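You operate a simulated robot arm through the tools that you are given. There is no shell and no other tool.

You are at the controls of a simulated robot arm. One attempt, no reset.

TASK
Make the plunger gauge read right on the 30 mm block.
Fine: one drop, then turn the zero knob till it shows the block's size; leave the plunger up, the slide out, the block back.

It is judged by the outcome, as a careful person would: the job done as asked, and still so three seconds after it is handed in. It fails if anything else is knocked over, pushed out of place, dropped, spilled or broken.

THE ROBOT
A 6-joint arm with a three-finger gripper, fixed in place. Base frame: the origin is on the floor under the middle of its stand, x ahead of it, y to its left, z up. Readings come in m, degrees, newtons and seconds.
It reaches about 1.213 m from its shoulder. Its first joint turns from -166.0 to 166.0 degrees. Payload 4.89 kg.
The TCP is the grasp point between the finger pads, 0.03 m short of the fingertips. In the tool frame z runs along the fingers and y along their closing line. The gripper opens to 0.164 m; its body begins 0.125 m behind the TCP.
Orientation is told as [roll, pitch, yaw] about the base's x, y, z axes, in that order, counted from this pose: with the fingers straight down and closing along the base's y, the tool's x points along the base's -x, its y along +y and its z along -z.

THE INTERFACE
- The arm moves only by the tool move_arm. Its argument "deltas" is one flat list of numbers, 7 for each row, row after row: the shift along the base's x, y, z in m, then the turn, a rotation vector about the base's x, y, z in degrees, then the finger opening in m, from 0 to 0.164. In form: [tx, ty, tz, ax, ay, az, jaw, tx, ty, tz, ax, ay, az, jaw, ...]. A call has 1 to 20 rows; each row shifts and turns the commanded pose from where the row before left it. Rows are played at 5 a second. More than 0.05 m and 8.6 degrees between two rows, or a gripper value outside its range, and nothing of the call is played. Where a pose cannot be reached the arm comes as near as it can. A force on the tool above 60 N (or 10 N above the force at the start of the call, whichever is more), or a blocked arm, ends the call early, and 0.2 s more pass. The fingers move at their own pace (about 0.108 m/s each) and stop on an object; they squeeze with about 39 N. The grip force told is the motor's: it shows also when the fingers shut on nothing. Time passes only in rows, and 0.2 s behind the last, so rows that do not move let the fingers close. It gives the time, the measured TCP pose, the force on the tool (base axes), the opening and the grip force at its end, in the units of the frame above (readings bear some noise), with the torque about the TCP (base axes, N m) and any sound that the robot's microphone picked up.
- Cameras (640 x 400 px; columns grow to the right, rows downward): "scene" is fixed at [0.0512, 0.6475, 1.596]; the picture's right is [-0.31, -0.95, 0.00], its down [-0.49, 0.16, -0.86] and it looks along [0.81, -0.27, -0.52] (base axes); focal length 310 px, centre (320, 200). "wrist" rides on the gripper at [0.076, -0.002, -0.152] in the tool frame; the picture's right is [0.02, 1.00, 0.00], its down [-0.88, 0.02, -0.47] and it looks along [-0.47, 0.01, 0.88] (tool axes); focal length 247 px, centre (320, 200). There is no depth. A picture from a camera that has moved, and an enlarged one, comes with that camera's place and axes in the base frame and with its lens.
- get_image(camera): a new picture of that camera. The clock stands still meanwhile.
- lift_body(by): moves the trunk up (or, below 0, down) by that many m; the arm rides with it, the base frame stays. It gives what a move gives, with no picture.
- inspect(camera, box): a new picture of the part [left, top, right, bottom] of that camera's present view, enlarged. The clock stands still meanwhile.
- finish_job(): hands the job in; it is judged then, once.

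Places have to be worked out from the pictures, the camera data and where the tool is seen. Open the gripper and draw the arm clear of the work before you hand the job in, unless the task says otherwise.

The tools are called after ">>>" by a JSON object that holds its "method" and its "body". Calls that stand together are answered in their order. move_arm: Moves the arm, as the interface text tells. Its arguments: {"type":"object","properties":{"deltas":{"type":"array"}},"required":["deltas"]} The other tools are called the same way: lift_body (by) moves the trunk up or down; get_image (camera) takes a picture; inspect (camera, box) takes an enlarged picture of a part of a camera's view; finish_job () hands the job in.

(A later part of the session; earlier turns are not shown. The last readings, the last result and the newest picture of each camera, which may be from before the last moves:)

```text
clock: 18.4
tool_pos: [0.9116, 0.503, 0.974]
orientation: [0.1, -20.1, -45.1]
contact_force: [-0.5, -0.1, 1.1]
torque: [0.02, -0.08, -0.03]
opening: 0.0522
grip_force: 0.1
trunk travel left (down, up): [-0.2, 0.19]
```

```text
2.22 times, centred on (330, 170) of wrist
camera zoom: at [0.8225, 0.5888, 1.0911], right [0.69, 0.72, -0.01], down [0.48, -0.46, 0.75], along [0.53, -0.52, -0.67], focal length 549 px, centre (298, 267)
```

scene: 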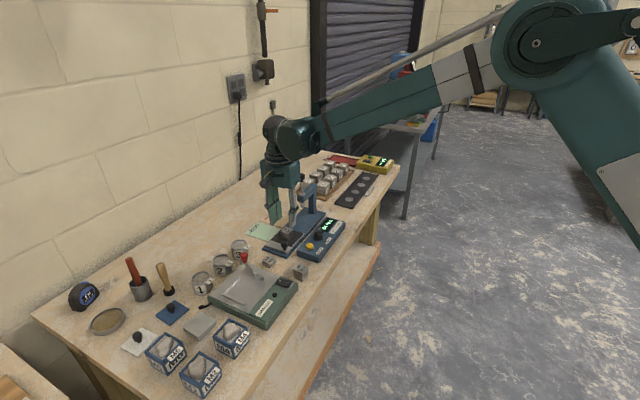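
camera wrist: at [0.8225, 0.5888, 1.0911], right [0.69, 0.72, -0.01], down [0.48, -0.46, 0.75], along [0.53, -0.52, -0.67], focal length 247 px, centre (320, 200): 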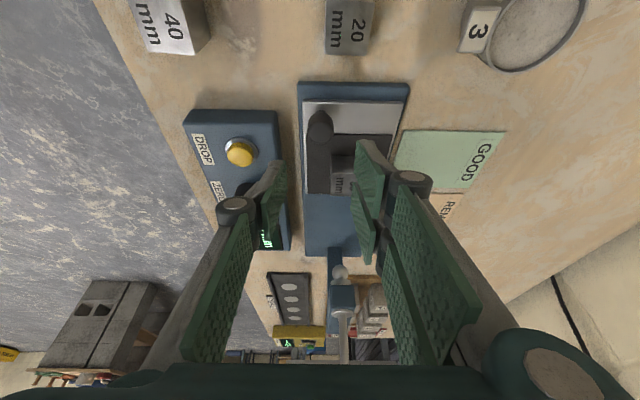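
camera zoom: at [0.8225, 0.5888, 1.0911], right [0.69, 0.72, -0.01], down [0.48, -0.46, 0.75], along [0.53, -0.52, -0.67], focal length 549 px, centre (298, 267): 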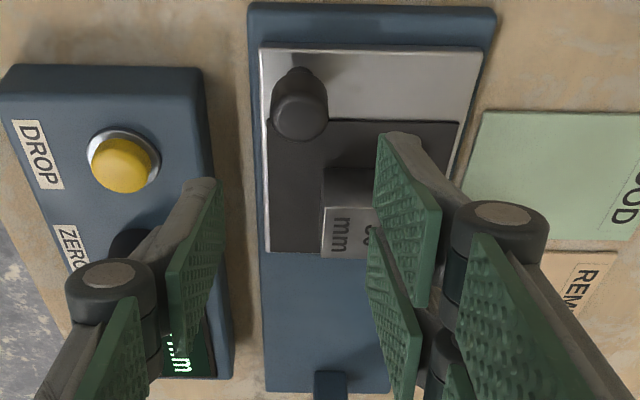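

The knob top (0.9115, 0.504, 0.902) lies right under the jaws. I shift 3 mm toward the front for extra clearance from the block and descend to TCP z≈0.912.

>>> {"method": "move_arm", "body": {"deltas": [-0.0021, 0.0021, -0.012, 0, 0, 0, 0.052, 0, 0, -0.015, 0, 0, 0, 0.052, 0, 0, -0.015, 0, 0, 0, 0.052, 0, 0, -0.012, 0, 0, 0, 0.052, 0, 0, -0.008, 0, 0, 0, 0.052]}}

>>> {"method": "inspect", "body": {"camera": "wrist", "box": [220, 60, 440, 280]}}

>>> {"method": "inspect", "body": {"camera": "scene", "box": [250, 170, 350, 270]}}

```text
clock: 19.6
tool_pos: [0.909, 0.5044, 0.9125]
orientation: [0.1, -19.9, -45.1]
contact_force: [-0.2, 0.0, -0.1]
torque: [-0.01, 0.02, 0.04]
opening: 0.0521
grip_force: 0.0
trunk travel left (down, up): [-0.2, 0.19]
```

```text
1.82 times, centred on (330, 170) of wrist
camera zoom: at [0.8194, 0.5904, 1.0288], right [0.69, 0.72, -0.01], down [0.48, -0.46, 0.75], along [0.53, -0.52, -0.67], focal length 449 px, centre (302, 254)
```

zoom: 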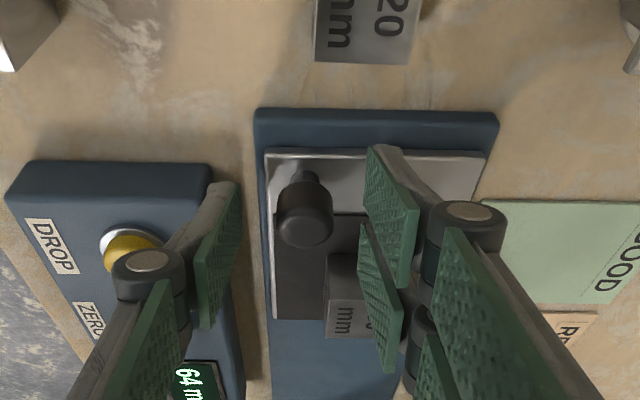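

```text
4.00 times, centred on (300, 220) of scene
camera zoom: at [0.0512, 0.6475, 1.596], right [-0.31, -0.95, 0.0], down [-0.49, 0.16, -0.86], along [0.81, -0.27, -0.52], focal length 1241 px, centre (400, 120)
```

zoom: 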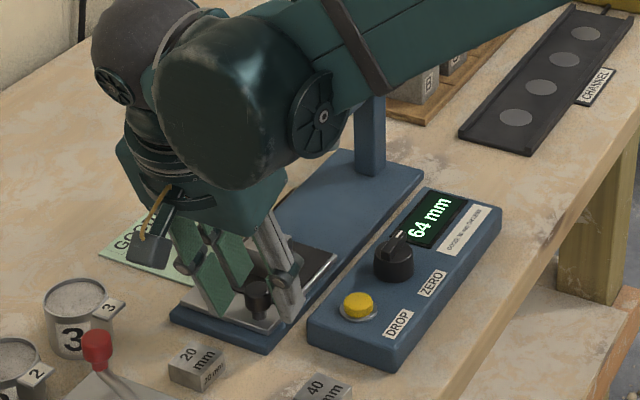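

The knob is between the pads. I close on it.

>>> {"method": "move_arm", "body": {"deltas": [0, 0, 0, 0, 0, 0, 0.035, 0, 0, 0, 0, 0, 0, 0.025, 0, 0, 0, 0, 0, 0, 0.012, 0, 0, 0, 0, 0, 0, 0.012]}}

>>> {"method": "inspect", "body": {"camera": "wrist", "box": [220, 60, 440, 280]}}

```text
clock: 20.6
tool_pos: [0.9081, 0.5041, 0.9117]
orientation: [0.1, -20.1, -45.1]
contact_force: [20.4, 14.3, 5.3]
torque: [0.38, -0.59, 0.09]
opening: 0.0232
grip_force: 45.0
trunk travel left (down, up): [-0.2, 0.19]
```

```text
1.82 times, centred on (330, 170) of wrist
camera zoom: at [0.8201, 0.5911, 1.0284], right [0.69, 0.72, -0.01], down [0.48, -0.46, 0.75], along [0.54, -0.52, -0.67], focal length 449 px, centre (302, 254)
```

zoom: 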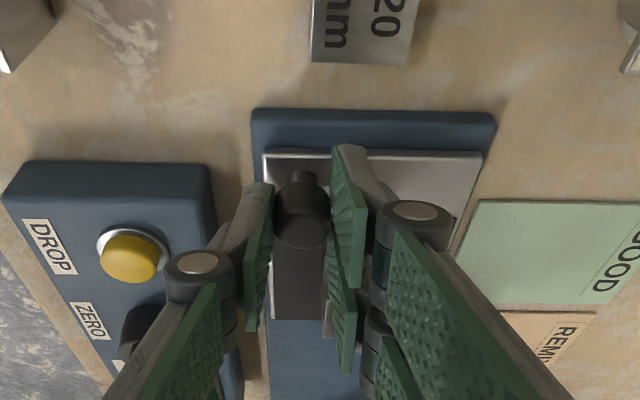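

Knob gripped (23 mm), with ~25 N side reaction showing I'm slightly off-centre; I relieve it by shifting ~1.5 mm along the reaction.

>>> {"method": "move_arm", "body": {"deltas": [0.0007, 0.0006, 0, 0, 0, 0, 0.012, 0.0004, 0.0003, 0, 0, 0, 0, 0.012]}}

```text
clock: 21.2
tool_pos: [0.9101, 0.5053, 0.9107]
orientation: [-0.1, -19.9, -45.2]
contact_force: [5.8, 5.0, -2.7]
torque: [-0.13, -0.31, 0.05]
opening: 0.0232
grip_force: 45.0
trunk travel left (down, up): [-0.2, 0.19]
```

Side force is down to ~8 N. Now I push the slide inward along the gauge axis, first 30 mm, checking force.

>>> {"method": "move_arm", "body": {"deltas": [0.0033, -0.0027, 0, 0, 0, 0, 0.012, 0.006, -0.006, 0, 0, 0, 0, 0.012, 0.006, -0.006, 0, 0, 0, 0, 0.012, 0.006, -0.006, 0, 0, 0, 0, 0.012]}}

>>> {"method": "inspect", "body": {"camera": "wrist", "box": [200, 60, 440, 300]}}

>>> {"method": "inspect", "body": {"camera": "scene", "box": [250, 150, 350, 270]}}

```text
clock: 22.2
tool_pos: [0.9303, 0.484, 0.912]
orientation: [0.0, -20.0, -45.1]
contact_force: [-20.0, -21.4, -23.4]
torque: [-0.19, 0.83, -0.21]
opening: 0.0233
grip_force: 45.4
trunk travel left (down, up): [-0.2, 0.19]
```

```text
1.67 times, centred on (320, 180) of wrist
camera zoom: at [0.8421, 0.5701, 1.0286], right [0.69, 0.72, -0.01], down [0.48, -0.46, 0.75], along [0.53, -0.52, -0.67], focal length 412 px, centre (320, 233)
```

zoom: 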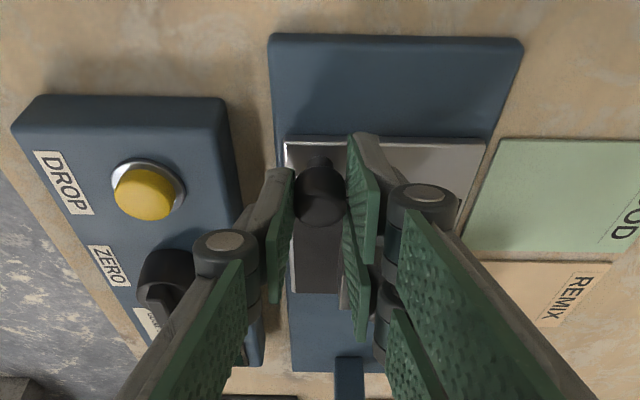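

```text
3.33 times, centred on (300, 210) of scene
camera zoom: at [0.0512, 0.6475, 1.596], right [-0.31, -0.95, 0.0], down [-0.49, 0.16, -0.86], along [0.81, -0.27, -0.52], focal length 1034 px, centre (387, 167)
```

zoom: 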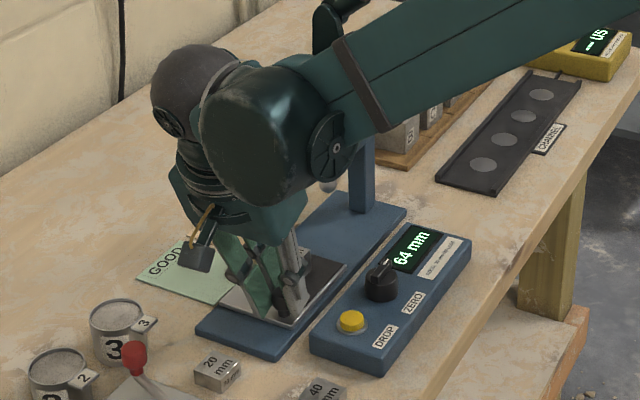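

The slide moved ~30 mm in; the gauge base has not shifted. There's a side force of about −29 N and −23 N vertical, so I relieve it by moving slightly with the force before continuing on a slightly steeper heading.

>>> {"method": "move_arm", "body": {"deltas": [-0.0008, -0.0008, -0.001, 0, 0, 0, 0.012]}}

```text
clock: 22.6
tool_pos: [0.9313, 0.484, 0.9111]
orientation: [0.0, -20.1, -45.1]
contact_force: [-14.4, -14.5, -9.7]
torque: [-0.07, 0.72, -0.1]
opening: 0.0234
grip_force: 44.4
trunk travel left (down, up): [-0.2, 0.19]
```

>>> {"method": "move_arm", "body": {"deltas": [-0.0012, -0.0012, -0.0005, 0, 0, 0, 0.012]}}

```text
clock: 23.0
tool_pos: [0.9305, 0.4835, 0.9109]
orientation: [0.3, -20.0, -45.0]
contact_force: [4.9, 4.9, 7.2]
torque: [0.51, 0.11, 0.09]
opening: 0.0235
grip_force: 44.8
trunk travel left (down, up): [-0.2, 0.19]
```

Relieved (7 N). I continue inward with a heading of about −47°, 36 mm.

>>> {"method": "move_arm", "body": {"deltas": [0.0082, -0.0088, 0, 0, 0, 0, 0.012, 0.0082, -0.0088, 0, 0, 0, 0, 0.012, 0.0082, -0.0088, 0, 0, 0, 0, 0.012]}}

>>> {"method": "get_image", "body": {"camera": "wrist"}}

>>> {"method": "inspect", "body": {"camera": "scene", "box": [250, 150, 350, 270]}}

```text
clock: 23.9
tool_pos: [0.9549, 0.4592, 0.9111]
orientation: [0.2, -20.1, -45.1]
contact_force: [7.9, 8.7, 5.5]
torque: [0.28, -0.22, -0.07]
opening: 0.0231
grip_force: 44.9
trunk travel left (down, up): [-0.2, 0.19]
stopped in row 3: the force on the tool passed its limit at 61 N (the readings are from after the stop); the commanded pose is now the measured one
```

```text
taken
camera wrist: at [0.8661, 0.5445, 1.0279], right [0.69, 0.72, 0.0], down [0.48, -0.46, 0.75], along [0.54, -0.52, -0.67], focal length 247 px, centre (320, 200)
```

wrist: 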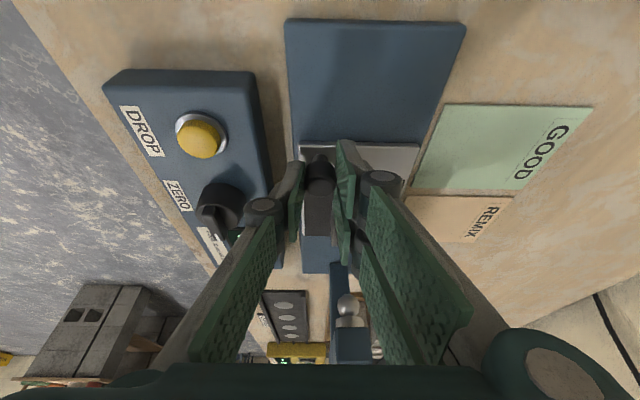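

```text
3.33 times, centred on (300, 210) of scene
camera zoom: at [0.0512, 0.6475, 1.596], right [-0.31, -0.95, 0.0], down [-0.49, 0.16, -0.86], along [0.81, -0.27, -0.52], focal length 1034 px, centre (387, 167)
```

zoom: 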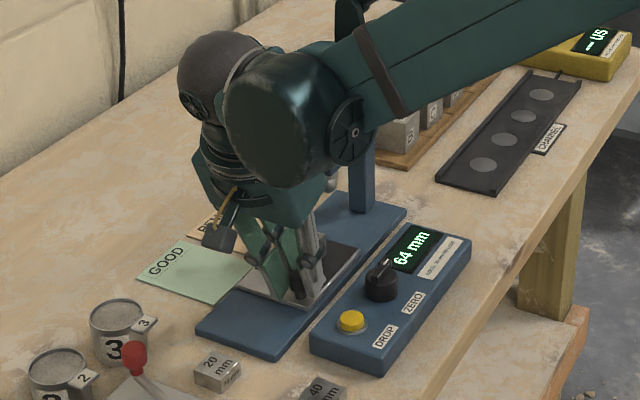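

The call stopped on a 61 N spike mid-push (slide about 64 mm in, static force now only 12 N, nothing seen touching). I go on more slowly along −45°.

>>> {"method": "move_arm", "body": {"deltas": [0.0043, -0.0037, 0, 0, 0, 0, 0.012, 0.0035, -0.0035, 0, 0, 0, 0, 0.012, 0.0035, -0.0035, 0, 0, 0, 0, 0.012]}}

```text
clock: 24.7
tool_pos: [0.9665, 0.4485, 0.9106]
orientation: [0.2, -20.0, -45.0]
contact_force: [9.9, 10.2, 3.3]
torque: [0.41, -0.09, 0.12]
opening: 0.023
grip_force: 45.4
trunk travel left (down, up): [-0.2, 0.19]
```

Moving smoothly (80 mm of ~118 mm). I continue in slow steps with a slight correction toward the reaction force.

>>> {"method": "move_arm", "body": {"deltas": [0.004, -0.0032, 0, 0, 0, 0, 0.012, 0.0037, -0.0035, 0, 0, 0, 0, 0.012, 0.0036, -0.0035, 0, 0, 0, 0, 0.012, 0.0036, -0.0035, 0, 0, 0, 0, 0.012]}}

>>> {"method": "get_image", "body": {"camera": "wrist"}}

>>> {"method": "inspect", "body": {"camera": "scene", "box": [250, 140, 350, 260]}}

```text
clock: 25.7
tool_pos: [0.9806, 0.4332, 0.911]
orientation: [0.0, -19.9, -45.2]
contact_force: [-16.7, -15.2, -15.6]
torque: [-0.6, 0.29, -0.21]
opening: 0.0232
grip_force: 45.4
trunk travel left (down, up): [-0.2, 0.19]
```

```text
taken
camera wrist: at [0.8925, 0.519, 1.028], right [0.69, 0.72, -0.01], down [0.48, -0.46, 0.75], along [0.53, -0.52, -0.67], focal length 247 px, centre (320, 200)
```

wrist: 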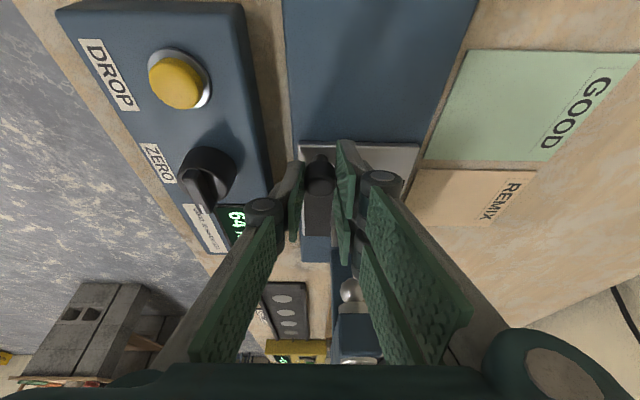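

```text
3.33 times, centred on (300, 200) of scene
camera zoom: at [0.0512, 0.6475, 1.596], right [-0.31, -0.95, 0.0], down [-0.49, 0.16, -0.86], along [0.81, -0.27, -0.52], focal length 1034 px, centre (387, 200)
```

zoom: 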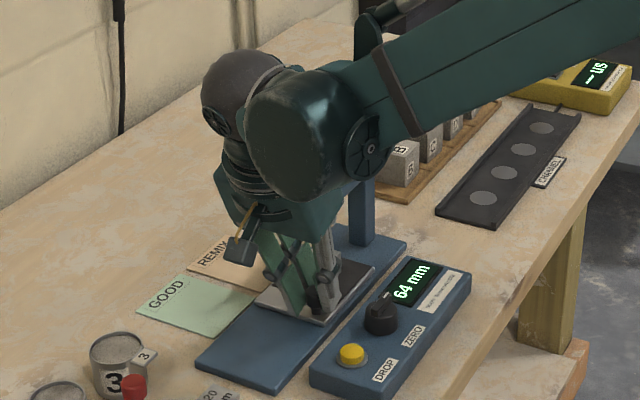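

About 101 mm in, with ~−22 N side force; I correct 1 mm sideways and go on in small steps toward the end stop.

>>> {"method": "move_arm", "body": {"deltas": [-0.0008, -0.0008, -0.0005, 0, 0, 0, 0.012, 0.0025, -0.0027, 0, 0, 0, 0, 0.012, 0.0025, -0.0026, 0, 0, 0, 0, 0.012, 0.0025, -0.0026, 0, 0, 0, 0, 0.012]}}

```text
clock: 26.7
tool_pos: [0.9892, 0.426, 0.9108]
orientation: [0.3, -20.1, -44.9]
contact_force: [5.9, 4.7, 6.3]
torque: [0.34, 0.01, 0.11]
opening: 0.0232
grip_force: 45.4
trunk travel left (down, up): [-0.2, 0.19]
```

>>> {"method": "move_arm", "body": {"deltas": [0.0018, -0.0017, 0, 0, 0, 0, 0.012, 0.0018, -0.0018, 0, 0, 0, 0, 0.012]}}

>>> {"method": "inspect", "body": {"camera": "wrist", "box": [240, 120, 420, 380]}}

```text
clock: 27.3
tool_pos: [0.9923, 0.422, 0.9107]
orientation: [0.3, -20.1, -44.9]
contact_force: [19.5, 18.2, 21.7]
torque: [0.45, -0.6, 0.13]
opening: 0.0232
grip_force: 44.8
trunk travel left (down, up): [-0.2, 0.19]
```

```text
1.54 times, centred on (330, 250) of wrist
camera zoom: at [0.9024, 0.5079, 1.0277], right [0.69, 0.72, 0.0], down [0.48, -0.46, 0.75], along [0.54, -0.52, -0.67], focal length 380 px, centre (305, 123)
```

zoom: 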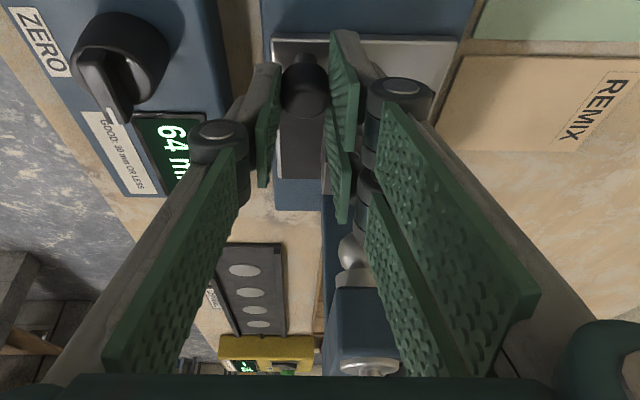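

Travel is now ~117 mm. I relieve the sideways force and nudge further to feel for the end stop.

>>> {"method": "move_arm", "body": {"deltas": [0.0008, 0.0008, 0.0005, 0, 0, 0, 0.012, 0.0015, -0.0015, 0, 0, 0, 0, 0.012]}}

```text
clock: 27.9
tool_pos: [0.9936, 0.4204, 0.9109]
orientation: [0.1, -20.0, -45.1]
contact_force: [18.5, 17.5, 14.7]
torque: [0.29, -0.7, 0.09]
opening: 0.0231
grip_force: 45.0
trunk travel left (down, up): [-0.2, 0.19]
```

>>> {"method": "move_arm", "body": {"deltas": [0.001, 0.001, 0.0008, 0, 0, 0, 0.012, 0.0015, -0.0015, 0, 0, 0, 0, 0.012]}}

>>> {"method": "inspect", "body": {"camera": "scene", "box": [250, 140, 350, 260]}}

```text
clock: 28.5
tool_pos: [0.9941, 0.4194, 0.9107]
orientation: [0.1, -20.0, -45.0]
contact_force: [-10.5, 6.4, -7.6]
torque: [-0.24, -0.08, -0.01]
opening: 0.0229
grip_force: 45.0
trunk travel left (down, up): [-0.2, 0.19]
```

```text
3.33 times, centred on (300, 200) of scene
camera zoom: at [0.0512, 0.6475, 1.596], right [-0.31, -0.95, 0.0], down [-0.49, 0.16, -0.86], along [0.81, -0.27, -0.52], focal length 1034 px, centre (387, 200)
```

zoom: 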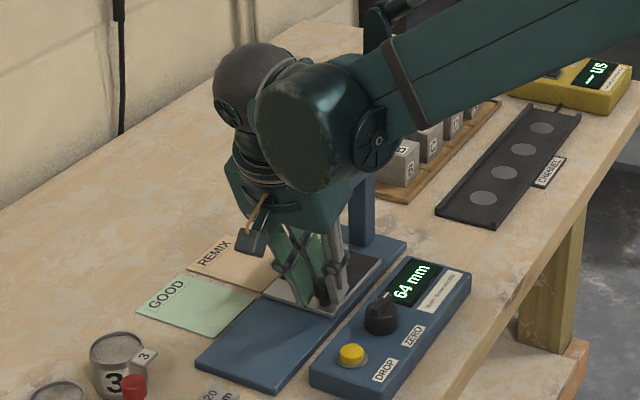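

A backward force (~−12 N along the axis) appears and the motion lagged: this looks like the end stop. One more 1 mm nudge to confirm.

>>> {"method": "move_arm", "body": {"deltas": [0.0008, -0.0008, 0, 0, 0, 0, 0.012]}}

```text
clock: 28.9
tool_pos: [0.9946, 0.4196, 0.9114]
orientation: [0.1, -19.8, -45.1]
contact_force: [-40.0, 0.8, -25.8]
torque: [0.16, 1.05, -0.22]
opening: 0.0231
grip_force: 45.4
trunk travel left (down, up): [-0.2, 0.19]
```

End stop confirmed (−29 N along the axis). I relax the push, open the jaws slightly and retreat along the tool axis (back and up), away from the plunger.

>>> {"method": "move_arm", "body": {"deltas": [-0.0018, 0.0004, -0.0008, 0, 0, 0, 0.02, 0, 0, 0, 0, 0, 0, 0.032, 0, 0, 0, 0, 0, 0, 0.04, 0, 0, 0, 0, 0, 0, 0.04]}}

>>> {"method": "inspect", "body": {"camera": "wrist", "box": [200, 60, 440, 380]}}

```text
clock: 29.9
tool_pos: [0.9955, 0.4184, 0.9112]
orientation: [0.2, -20.0, -45.2]
contact_force: [-0.4, -0.5, 0.4]
torque: [0.03, 0.0, -0.02]
opening: 0.04
grip_force: 0.2
trunk travel left (down, up): [-0.2, 0.19]
```

```text
1.25 times, centred on (320, 220) of wrist
camera zoom: at [0.9062, 0.5055, 1.0286], right [0.69, 0.72, 0.0], down [0.48, -0.46, 0.75], along [0.54, -0.52, -0.67], focal length 309 px, centre (320, 175)
```

zoom: 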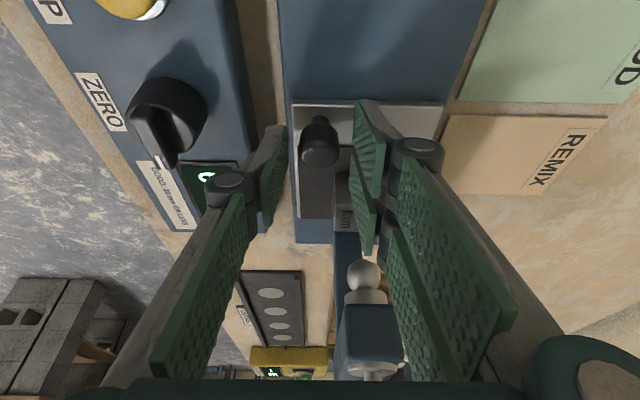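

>>> {"method": "move_arm", "body": {"deltas": [-0.0036, 0.0036, 0.0141, 0, 0, 0, 0.04, -0.0048, 0.0048, 0.0188, 0, 0, 0, 0.04, -0.0048, 0.0048, 0.0188, 0, 0, 0, 0.04, -0.0072, 0.0072, 0.0282, 0, 0, 0, 0.04, -0.0072, 0.0072, 0.0282, 0, 0, 0, 0.04]}}

>>> {"method": "get_image", "body": {"camera": "wrist"}}

>>> {"method": "inspect", "body": {"camera": "scene", "box": [240, 130, 360, 270]}}

```text
clock: 31.1
tool_pos: [0.9701, 0.4484, 1.0196]
orientation: [0.1, -20.0, -45.1]
contact_force: [0.5, -0.1, -0.7]
torque: [-0.01, 0.07, -0.02]
opening: 0.04
grip_force: 0.0
trunk travel left (down, up): [-0.2, 0.19]
```

```text
taken
camera wrist: at [0.88, 0.5343, 1.1365], right [0.69, 0.72, 0.0], down [0.48, -0.46, 0.75], along [0.54, -0.52, -0.67], focal length 247 px, centre (320, 200)
```

wrist: 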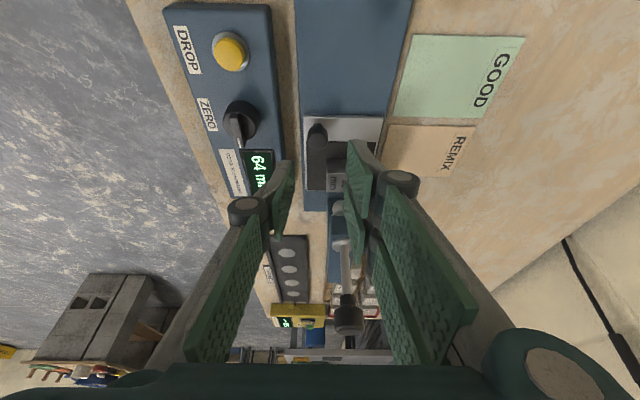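

```text
2.86 times, centred on (300, 200) of scene
camera zoom: at [0.0512, 0.6475, 1.596], right [-0.31, -0.95, 0.0], down [-0.49, 0.16, -0.86], along [0.81, -0.27, -0.52], focal length 886 px, centre (377, 200)
```

zoom: 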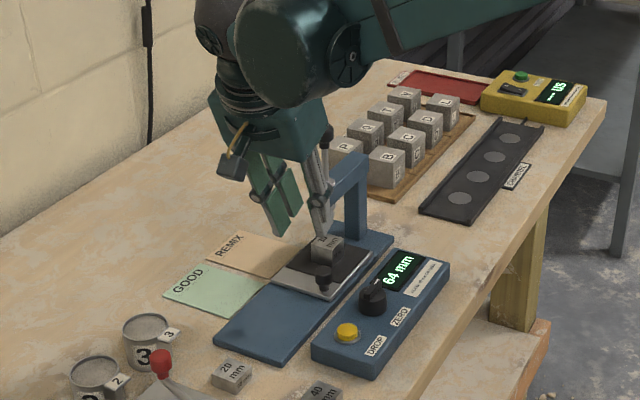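

The slide is in with the block under the plunger. Next I come upright, close the fingers and move above the DROP button, judged at about (0.8795, 0.4185, 0.887).

>>> {"method": "move_arm", "body": {"deltas": [-0.02, 0, 0.005, 4.72, 4.72, 0, 0.03, -0.0236, -0.01, 0, 4.71, 4.71, 0, 0.015, -0.0236, -0.01, 0, 4.71, 4.71, 0, 0.0, -0.0234, -0.0099, 0, 0, 0, 0, 0.0, 0, 0, -0.025, 0, 0, 0, 0.0, 0, 0, -0.02, 0, 0, 0, 0.0]}}

>>> {"method": "get_image", "body": {"camera": "wrist"}}

>>> {"method": "inspect", "body": {"camera": "scene", "box": [240, 130, 360, 270]}}

```text
clock: 32.5
tool_pos: [0.8779, 0.4176, 0.9792]
orientation: [0.3, -0.1, -44.9]
contact_force: [-1.6, -1.3, 0.9]
torque: [0.05, -0.12, 0.01]
opening: 0.0
grip_force: 38.9
trunk travel left (down, up): [-0.2, 0.19]
```

```text
taken
camera wrist: at [0.8221, 0.4691, 1.1314], right [0.69, 0.72, 0.0], down [0.63, -0.61, 0.47], along [0.34, -0.33, -0.88], focal length 247 px, centre (320, 200)
```

wrist: 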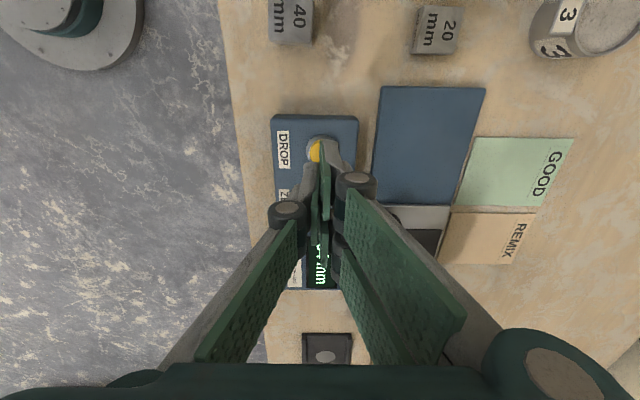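

```text
2.86 times, centred on (300, 200) of scene
camera zoom: at [0.0512, 0.6475, 1.596], right [-0.31, -0.95, 0.0], down [-0.49, 0.16, -0.86], along [0.81, -0.27, -0.52], focal length 886 px, centre (377, 200)
```

zoom: 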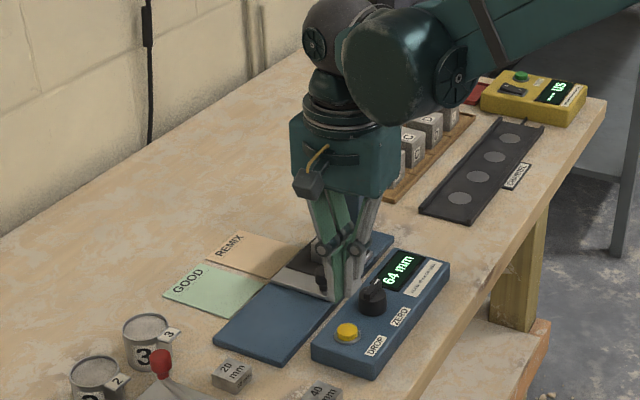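

>>> {"method": "inspect", "body": {"camera": "wrist", "box": [260, 100, 400, 240]}}

>>> {"method": "inspect", "body": {"camera": "scene", "box": [290, 200, 350, 265]}}

```text
2.86 times, centred on (330, 170) of wrist
camera zoom: at [0.8221, 0.4691, 1.1314], right [0.69, 0.72, 0.0], down [0.63, -0.61, 0.47], along [0.34, -0.33, -0.88], focal length 706 px, centre (291, 286)
```

zoom: 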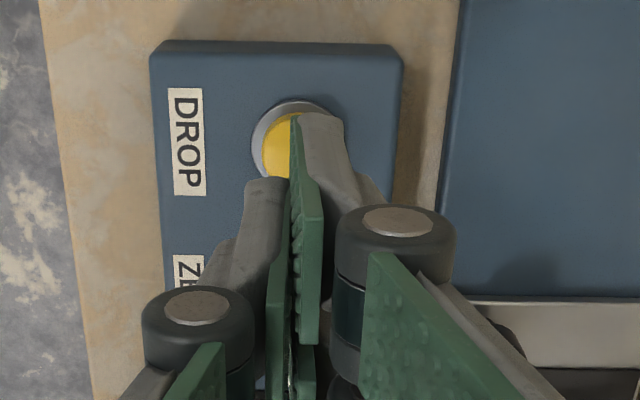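

```text
6.15 times, centred on (320, 232) of scene
camera zoom: at [0.0512, 0.6475, 1.596], right [-0.31, -0.95, 0.0], down [-0.49, 0.16, -0.86], along [0.81, -0.27, -0.52], focal length 1909 px, centre (320, 0)
```

zoom: 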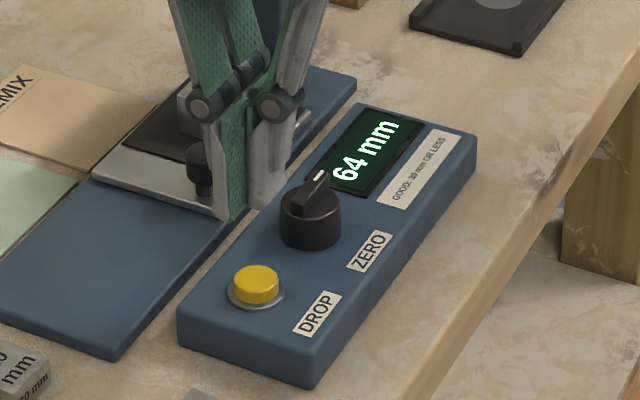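

The closed fingertips are right above the button (button ≈ (0.877, 0.417)). I descend to just above it, then press in small steps watching force and sound.

>>> {"method": "move_arm", "body": {"deltas": [0, 0, -0.02, 0, 0, 0, 0.0, 0, 0, -0.02, 0, 0, 0, 0.0, 0, 0, -0.012, 0, 0, 0, 0.0]}}

>>> {"method": "inspect", "body": {"camera": "scene", "box": [280, 180, 360, 265]}}

>>> {"method": "inspect", "body": {"camera": "wrist", "box": [260, 100, 400, 240]}}

```text
clock: 33.3
tool_pos: [0.8773, 0.4171, 0.9272]
orientation: [0.1, 0.1, -45.0]
contact_force: [0.1, 0.1, 1.1]
torque: [0.0, -0.03, -0.01]
opening: 0.0
grip_force: 38.7
trunk travel left (down, up): [-0.2, 0.19]
```

```text
4.71 times, centred on (320, 222) of scene
camera zoom: at [0.0512, 0.6475, 1.596], right [-0.31, -0.95, 0.0], down [-0.49, 0.16, -0.86], along [0.81, -0.27, -0.52], focal length 1460 px, centre (320, 94)
```

zoom: 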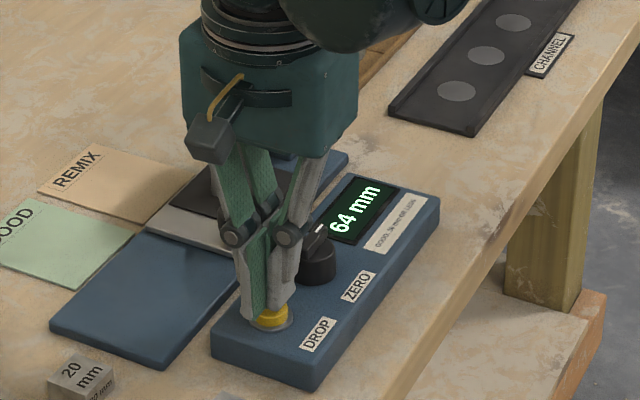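

```text
2.86 times, centred on (330, 170) of wrist
camera zoom: at [0.8218, 0.4689, 1.0795], right [0.69, 0.72, 0.0], down [0.63, -0.61, 0.47], along [0.34, -0.33, -0.88], focal length 706 px, centre (291, 286)
```

zoom: 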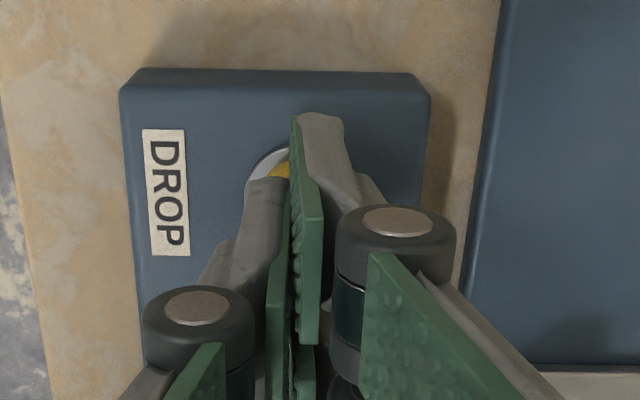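

>>> {"method": "move_arm", "body": {"deltas": [0, 0, -0.004, 0, 0, 0, 0.0, 0, 0, -0.002, 0, 0, 0, 0.0]}}

```text
clock: 33.9
tool_pos: [0.8782, 0.4173, 0.9217]
orientation: [0.2, 0.0, -44.9]
contact_force: [-0.3, 0.4, 0.1]
torque: [0.04, -0.02, -0.03]
opening: 0.0001
grip_force: 39.0
trunk travel left (down, up): [-0.2, 0.19]
```

>>> {"method": "move_arm", "body": {"deltas": [0, 0, -0.002, 0, 0, 0, 0.0, 0, 0, -0.002, 0, 0, 0, 0.0]}}

```text
clock: 34.5
tool_pos: [0.8767, 0.4168, 0.9168]
orientation: [0.2, 0.0, -45.0]
contact_force: [-0.7, -0.6, 0.1]
torque: [0.03, 0.01, -0.03]
opening: 0.0058
grip_force: 45.0
trunk travel left (down, up): [-0.2, 0.19]
```

The opening went to 5.8 mm – something is wedging between the fingertips. I look before going on.

>>> {"method": "inspect", "body": {"camera": "scene", "box": [280, 200, 340, 265]}}

>>> {"method": "inspect", "body": {"camera": "wrist", "box": [260, 100, 400, 240]}}

```text
6.15 times, centred on (310, 232) of scene
camera zoom: at [0.0512, 0.6475, 1.596], right [-0.31, -0.95, 0.0], down [-0.49, 0.16, -0.86], along [0.81, -0.27, -0.52], focal length 1909 px, centre (382, 0)
```

zoom: 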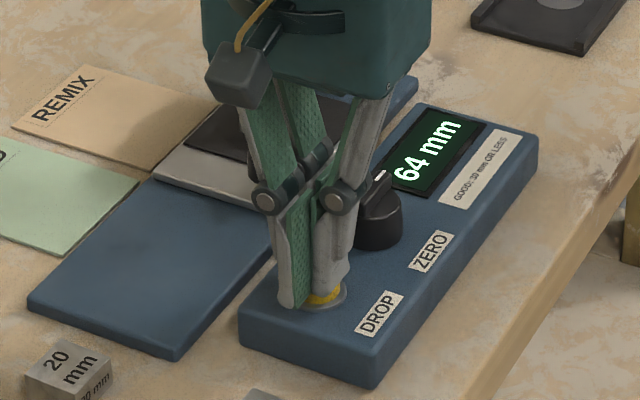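

```text
2.86 times, centred on (330, 170) of wrist
camera zoom: at [0.8217, 0.469, 1.0698], right [0.69, 0.72, 0.0], down [0.63, -0.61, 0.47], along [0.34, -0.33, -0.88], focal length 706 px, centre (291, 286)
```

zoom: 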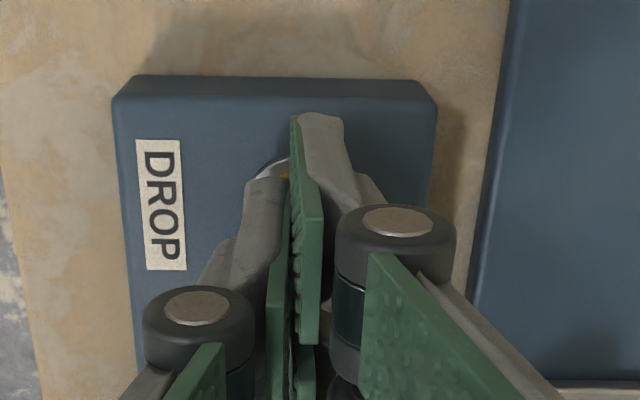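

>>> {"method": "inspect", "body": {"camera": "scene", "box": [285, 220, 325, 260]}}

>>> {"method": "inspect", "body": {"camera": "wrist", "box": [290, 120, 350, 200]}}

```text
10.00 times, centred on (305, 240) of scene
camera zoom: at [0.0512, 0.6475, 1.596], right [-0.31, -0.95, 0.0], down [-0.49, 0.16, -0.86], along [0.81, -0.27, -0.52], focal length 3102 px, centre (470, -200)
```

zoom: 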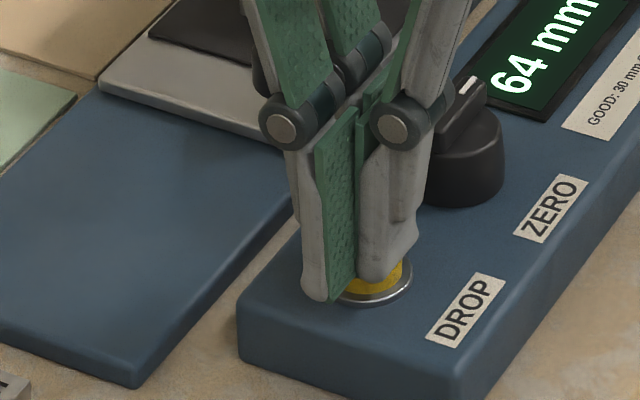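

```text
5.00 times, centred on (320, 160) of wrist
camera zoom: at [0.8217, 0.469, 1.0698], right [0.69, 0.72, 0.0], down [0.63, -0.61, 0.47], along [0.34, -0.33, -0.88], focal length 1235 px, centre (320, 400)
```

zoom: 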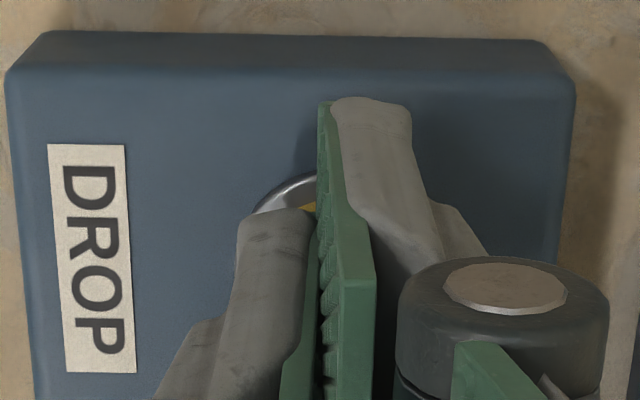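

>>> {"method": "move_arm", "body": {"deltas": [0, 0, 0.004, 0, 0, 0, 0.0, 0, 0, 0.006, 0, 0, 0, 0.0]}}

>>> {"method": "inspect", "body": {"camera": "scene", "box": [285, 210, 345, 260]}}

```text
clock: 35.1
tool_pos: [0.8784, 0.4166, 0.9271]
orientation: [0.2, 0.0, -45.1]
contact_force: [1.1, 0.4, -0.2]
torque: [0.01, 0.01, -0.01]
opening: 0.0
grip_force: 45.0
trunk travel left (down, up): [-0.2, 0.19]
```

```text
8.00 times, centred on (315, 235) of scene
camera zoom: at [0.0512, 0.6475, 1.596], right [-0.31, -0.95, 0.0], down [-0.49, 0.16, -0.86], along [0.81, -0.27, -0.52], focal length 2482 px, centre (360, -80)
```

zoom: 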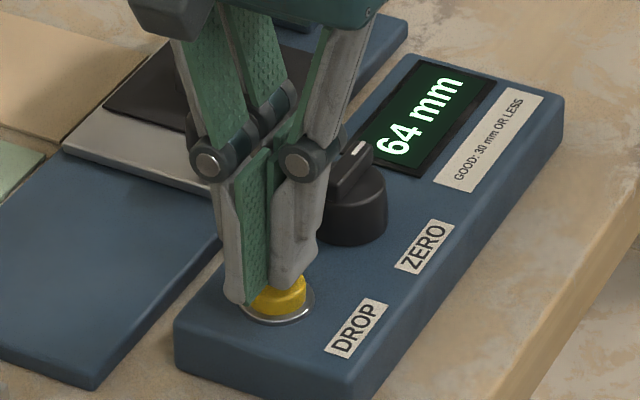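

With the tips off the button the jaws read closed again. The tips straddle the button well enough, so I press again in 1 mm steps, watching force and sound closely.

>>> {"method": "move_arm", "body": {"deltas": [0.0018, 0.0035, -0.003, 0, 0, 0, 0.0, 0, 0, -0.003, 0, 0, 0, 0.0, 0, 0, -0.002, 0, 0, 0, 0.0]}}

```text
clock: 35.9
tool_pos: [0.8792, 0.421, 0.9188]
orientation: [0.2, 0.0, -45.0]
contact_force: [0.0, 0.2, 0.1]
torque: [0.01, -0.02, 0.01]
opening: 0.0001
grip_force: 44.8
trunk travel left (down, up): [-0.2, 0.19]
```

>>> {"method": "move_arm", "body": {"deltas": [0, 0, -0.001, 0, 0, 0, 0.0, 0, 0, -0.001, 0, 0, 0, 0.0]}}

```text
clock: 36.5
tool_pos: [0.8788, 0.4213, 0.918]
orientation: [0.2, 0.1, -45.1]
contact_force: [0.0, 0.7, 1.0]
torque: [-0.01, 0.0, -0.01]
opening: 0.0001
grip_force: 45.1
trunk travel left (down, up): [-0.2, 0.19]
```

>>> {"method": "move_arm", "body": {"deltas": [0, 0, -0.001, 0, 0, 0, 0.0, 0, 0, -0.001, 0, 0, 0, 0.0]}}

>>> {"method": "inspect", "body": {"camera": "scene", "box": [285, 210, 345, 260]}}

```text
clock: 37.1
tool_pos: [0.8786, 0.4204, 0.9148]
orientation: [0.2, 0.0, -45.0]
contact_force: [0.1, 0.4, 2.2]
torque: [0.01, 0.01, 0.0]
opening: 0.0001
grip_force: 45.0
trunk travel left (down, up): [-0.2, 0.19]
heard: click
```

```text
8.00 times, centred on (315, 235) of scene
camera zoom: at [0.0512, 0.6475, 1.596], right [-0.31, -0.95, 0.0], down [-0.49, 0.16, -0.86], along [0.81, -0.27, -0.52], focal length 2482 px, centre (360, -80)
```

zoom: 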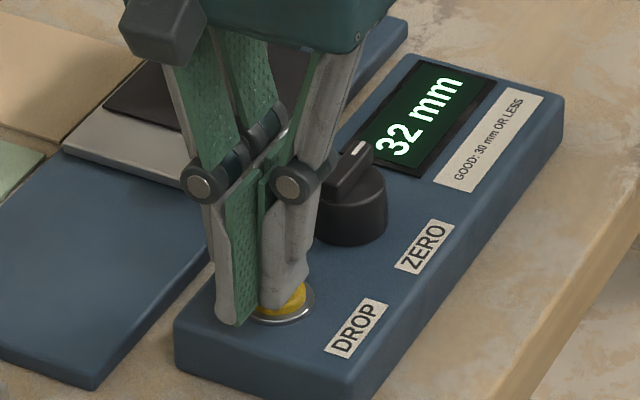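

A click was heard and the display now reads 32 mm: the plunger has dropped on the block. I lift straight off the button.

>>> {"method": "move_arm", "body": {"deltas": [0, 0, 0.01, 0, 0, 0, 0.0, 0, 0, 0.02, 0, 0, 0, 0.0, 0, 0, 0.025, 0, 0, 0, 0.0, 0, 0, 0.025, 0, 0, 0, 0.0]}}

>>> {"method": "get_image", "body": {"camera": "wrist"}}

>>> {"method": "inspect", "body": {"camera": "scene", "box": [260, 160, 350, 260]}}

```text
clock: 38.1
tool_pos: [0.8796, 0.4219, 0.9952]
orientation: [0.2, 0.0, -45.1]
contact_force: [0.3, 0.2, -0.2]
torque: [-0.02, 0.07, 0.03]
opening: 0.0
grip_force: 44.5
trunk travel left (down, up): [-0.2, 0.19]
```

```text
taken
camera wrist: at [0.824, 0.4742, 1.1478], right [0.69, 0.72, 0.0], down [0.63, -0.61, 0.47], along [0.34, -0.33, -0.88], focal length 247 px, centre (320, 200)
```

wrist: 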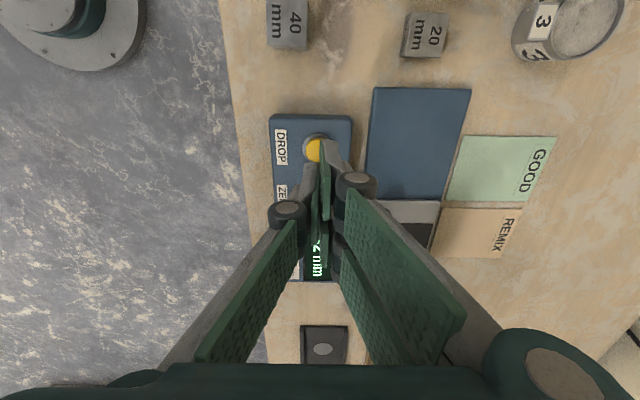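

```text
4.00 times, centred on (305, 210) of scene
camera zoom: at [0.0512, 0.6475, 1.596], right [-0.31, -0.95, 0.0], down [-0.49, 0.16, -0.86], along [0.81, -0.27, -0.52], focal length 1241 px, centre (380, 160)
```

zoom: 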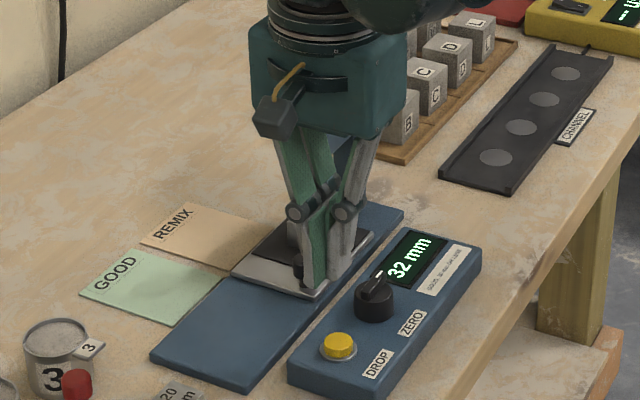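

Next, the ZERO knob, which I place near (0.921, 0.3715). I move above it with the jaws opening to 70 mm and look.

>>> {"method": "move_arm", "body": {"deltas": [0.0104, -0.0126, 0, 0, 0, 0, 0.03, 0.0104, -0.0126, 0, 0, 0, 0, 0.05, 0.0104, -0.0126, 0, 0, 0, 0, 0.07, 0.0102, -0.0126, 0, 0, 0, 0, 0.07]}}

>>> {"method": "get_image", "body": {"camera": "wrist"}}

>>> {"method": "inspect", "body": {"camera": "wrist", "box": [240, 90, 400, 290]}}

>>> {"method": "inspect", "body": {"camera": "scene", "box": [260, 140, 370, 260]}}

```text
clock: 39.1
tool_pos: [0.9201, 0.3692, 0.9954]
orientation: [0.2, 0.0, -45.0]
contact_force: [-0.9, -0.2, -0.4]
torque: [-0.05, -0.06, -0.04]
opening: 0.0701
grip_force: 0.0
trunk travel left (down, up): [-0.2, 0.19]
```

```text
taken
camera wrist: at [0.8647, 0.4229, 1.1482], right [0.69, 0.72, 0.0], down [0.63, -0.61, 0.47], along [0.34, -0.33, -0.88], focal length 247 px, centre (320, 200)
```

wrist: 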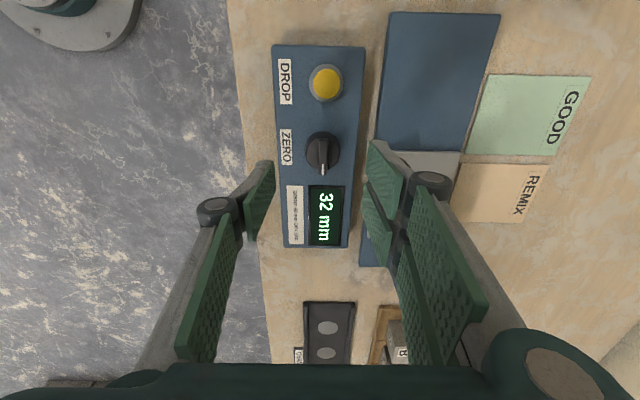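

```text
2.00 times, centred on (320, 190) of wrist
camera zoom: at [0.8647, 0.4229, 1.1482], right [0.69, 0.72, 0.0], down [0.63, -0.61, 0.47], along [0.34, -0.33, -0.88], focal length 494 px, centre (320, 220)
```

zoom: 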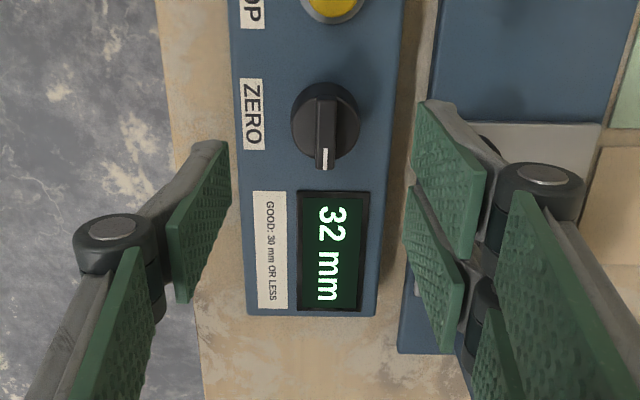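

```text
3.33 times, centred on (315, 200) of scene
camera zoom: at [0.0512, 0.6475, 1.596], right [-0.31, -0.95, 0.0], down [-0.49, 0.16, -0.86], along [0.81, -0.27, -0.52], focal length 1034 px, centre (337, 200)
```

zoom: 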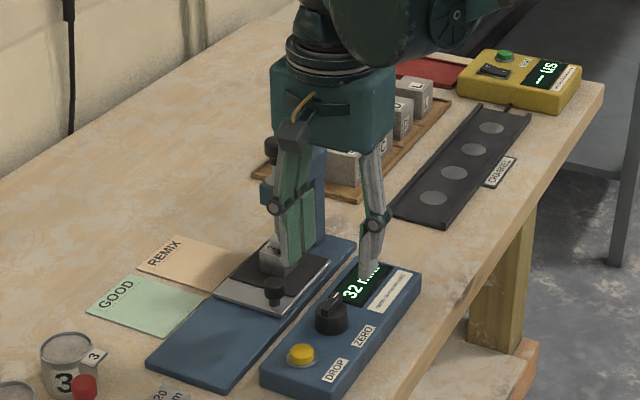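

Clear view: the ZERO knob (≈36 mm body, pointer along the gauge axis) is about 2.6 mm to the right of the jaw centre. I correct, narrow to 58 mm and descend around the knob body.

>>> {"method": "move_arm", "body": {"deltas": [0.0015, 0.0022, -0.015, 0, 0, 0, 0.058, 0, 0, -0.02, 0, 0, 0, 0.058, 0, 0, -0.02, 0, 0, 0, 0.058, 0, 0, -0.015, 0, 0, 0, 0.058, 0, 0, -0.006, 0, 0, 0, 0.058]}}

>>> {"method": "get_image", "body": {"camera": "wrist"}}

>>> {"method": "inspect", "body": {"camera": "scene", "box": [290, 180, 360, 260]}}

```text
clock: 40.3
tool_pos: [0.9221, 0.3722, 0.919]
orientation: [0.2, 0.0, -45.0]
contact_force: [-0.4, 0.6, -0.2]
torque: [-0.02, -0.04, 0.04]
opening: 0.0576
grip_force: 0.1
trunk travel left (down, up): [-0.2, 0.19]
```

```text
taken
camera wrist: at [0.866, 0.4244, 1.071], right [0.69, 0.72, 0.0], down [0.63, -0.61, 0.47], along [0.34, -0.33, -0.88], focal length 247 px, centre (320, 200)
```

wrist: 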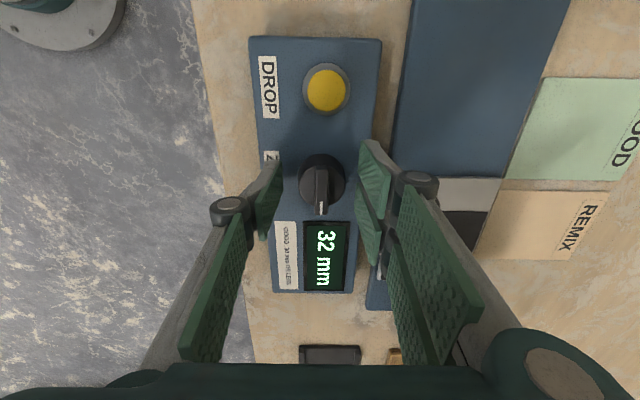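

```text
5.00 times, centred on (325, 220) of scene
camera zoom: at [0.0512, 0.6475, 1.596], right [-0.31, -0.95, 0.0], down [-0.49, 0.16, -0.86], along [0.81, -0.27, -0.52], focal length 1551 px, centre (295, 100)
```

zoom: 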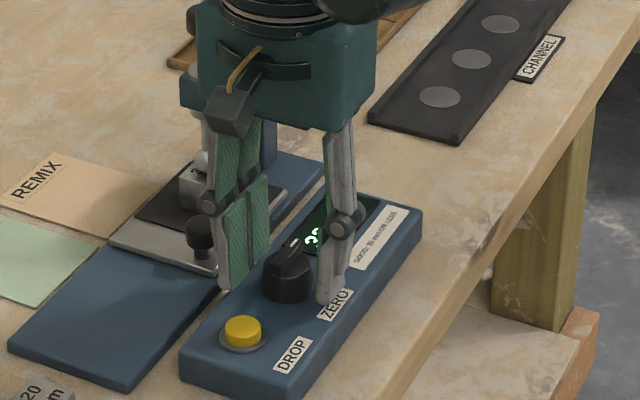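

Centred, and the display (32 mm) is readable from the wrist. I go 3 mm lower and close on the knob body.

>>> {"method": "move_arm", "body": {"deltas": [0, 0, -0.003, 0, 0, 0, 0.05, 0, 0, 0, 0, 0, 0, 0.04, 0, 0, 0, 0, 0, 0, 0.03, 0, 0, 0, 0, 0, 0, 0.025]}}

>>> {"method": "get_image", "body": {"camera": "wrist"}}

>>> {"method": "inspect", "body": {"camera": "wrist", "box": [260, 120, 380, 310]}}

```text
clock: 41.3
tool_pos: [0.9232, 0.3734, 0.917]
orientation: [0.3, -0.1, -44.9]
contact_force: [9.5, 6.3, 3.2]
torque: [0.22, -0.31, 0.02]
opening: 0.0363
grip_force: 45.1
trunk travel left (down, up): [-0.2, 0.19]
```

```text
taken
camera wrist: at [0.8665, 0.4252, 1.0683], right [0.69, 0.72, 0.0], down [0.63, -0.61, 0.47], along [0.34, -0.33, -0.88], focal length 247 px, centre (320, 200)
```

wrist: 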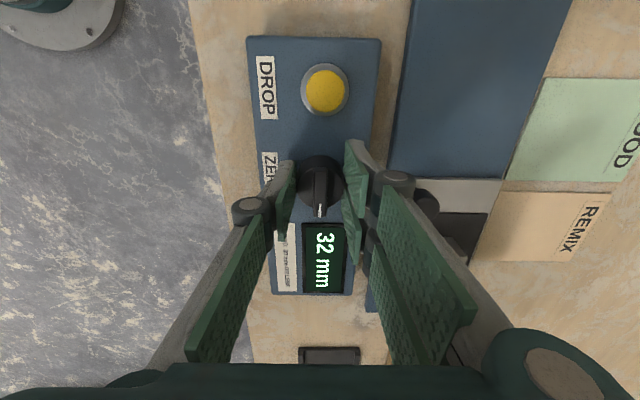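

```text
2.11 times, centred on (320, 215) of wrist
camera zoom: at [0.8665, 0.4252, 1.0683], right [0.69, 0.72, 0.0], down [0.63, -0.61, 0.47], along [0.34, -0.33, -0.88], focal length 520 px, centre (320, 168)
```

zoom: 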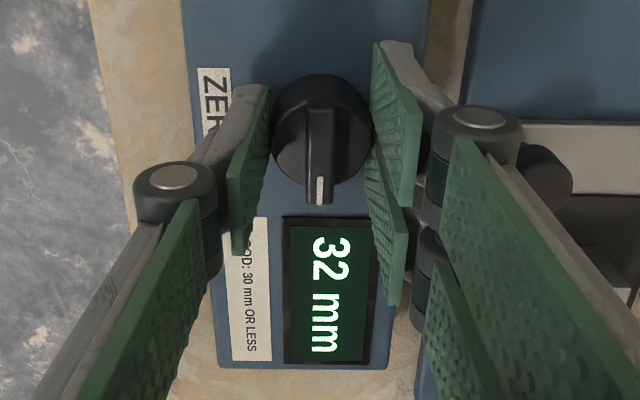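

Knob gripped at 36 mm. I try a small trial turn: +8° about vertical, and read the display.

>>> {"method": "move_arm", "body": {"deltas": [0.0003, 0.0003, 0, 0, 0, 4, 0.025, 0, 0, 0, 0, 0, 4, 0.025]}}

>>> {"method": "inspect", "body": {"camera": "wrist", "box": [260, 120, 380, 310]}}

```text
clock: 41.9
tool_pos: [0.9227, 0.3716, 0.915]
orientation: [0.1, 0.0, -37.1]
contact_force: [-0.9, -3.0, -3.4]
torque: [-0.14, -0.11, -0.02]
opening: 0.0362
grip_force: 45.0
trunk travel left (down, up): [-0.2, 0.19]
```

```text
2.11 times, centred on (320, 215) of wrist
camera zoom: at [0.8597, 0.4168, 1.0683], right [0.59, 0.81, 0.0], down [0.71, -0.52, 0.47], along [0.38, -0.28, -0.88], focal length 520 px, centre (320, 168)
```

zoom: 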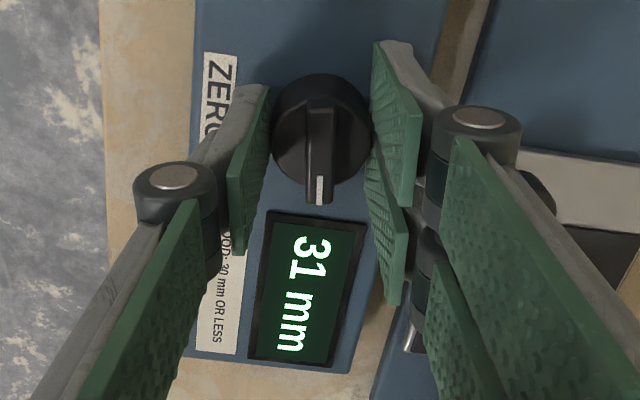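

Right direction: the knob follows and the display shows 31 mm. I keep turning in small steps to find where it changes to 30.

>>> {"method": "move_arm", "body": {"deltas": [0, 0, 0, 0, 0, 3, 0.025]}}

>>> {"method": "inspect", "body": {"camera": "wrist", "box": [260, 120, 380, 310]}}

```text
clock: 42.3
tool_pos: [0.9225, 0.372, 0.9155]
orientation: [0.1, 0.0, -33.9]
contact_force: [-6.7, -7.9, -8.1]
torque: [-0.35, 0.13, -0.04]
opening: 0.036
grip_force: 45.4
trunk travel left (down, up): [-0.2, 0.19]
```

```text
2.11 times, centred on (320, 215) of wrist
camera zoom: at [0.8574, 0.4134, 1.0684], right [0.54, 0.84, 0.0], down [0.74, -0.48, 0.47], along [0.4, -0.25, -0.88], focal length 520 px, centre (320, 168)
```

zoom: 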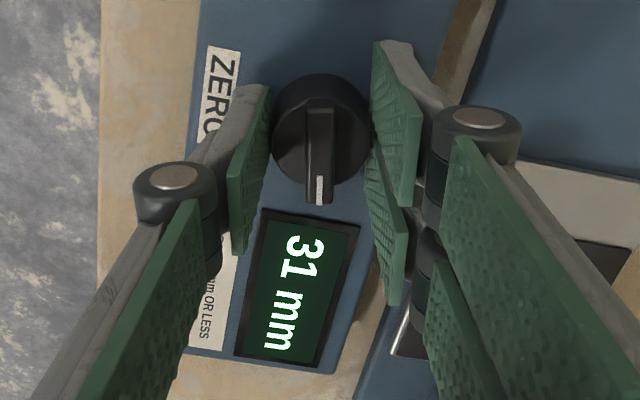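

>>> {"method": "move_arm", "body": {"deltas": [-0.0003, -0.0003, 0, 0, 0, 3, 0.025]}}

>>> {"method": "inspect", "body": {"camera": "wrist", "box": [260, 120, 380, 310]}}

```text
clock: 42.7
tool_pos: [0.9228, 0.3719, 0.9162]
orientation: [0.3, 0.0, -30.9]
contact_force: [-8.1, -10.4, -9.3]
torque: [-0.34, 0.33, -0.05]
opening: 0.0362
grip_force: 45.5
trunk travel left (down, up): [-0.2, 0.19]
```

```text
2.11 times, centred on (320, 215) of wrist
camera zoom: at [0.8552, 0.4097, 1.0684], right [0.5, 0.87, 0.0], down [0.76, -0.44, 0.47], along [0.41, -0.23, -0.88], focal length 520 px, centre (320, 168)
```

zoom: 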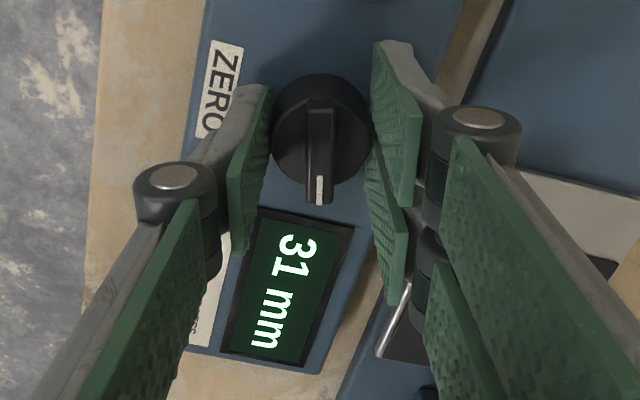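

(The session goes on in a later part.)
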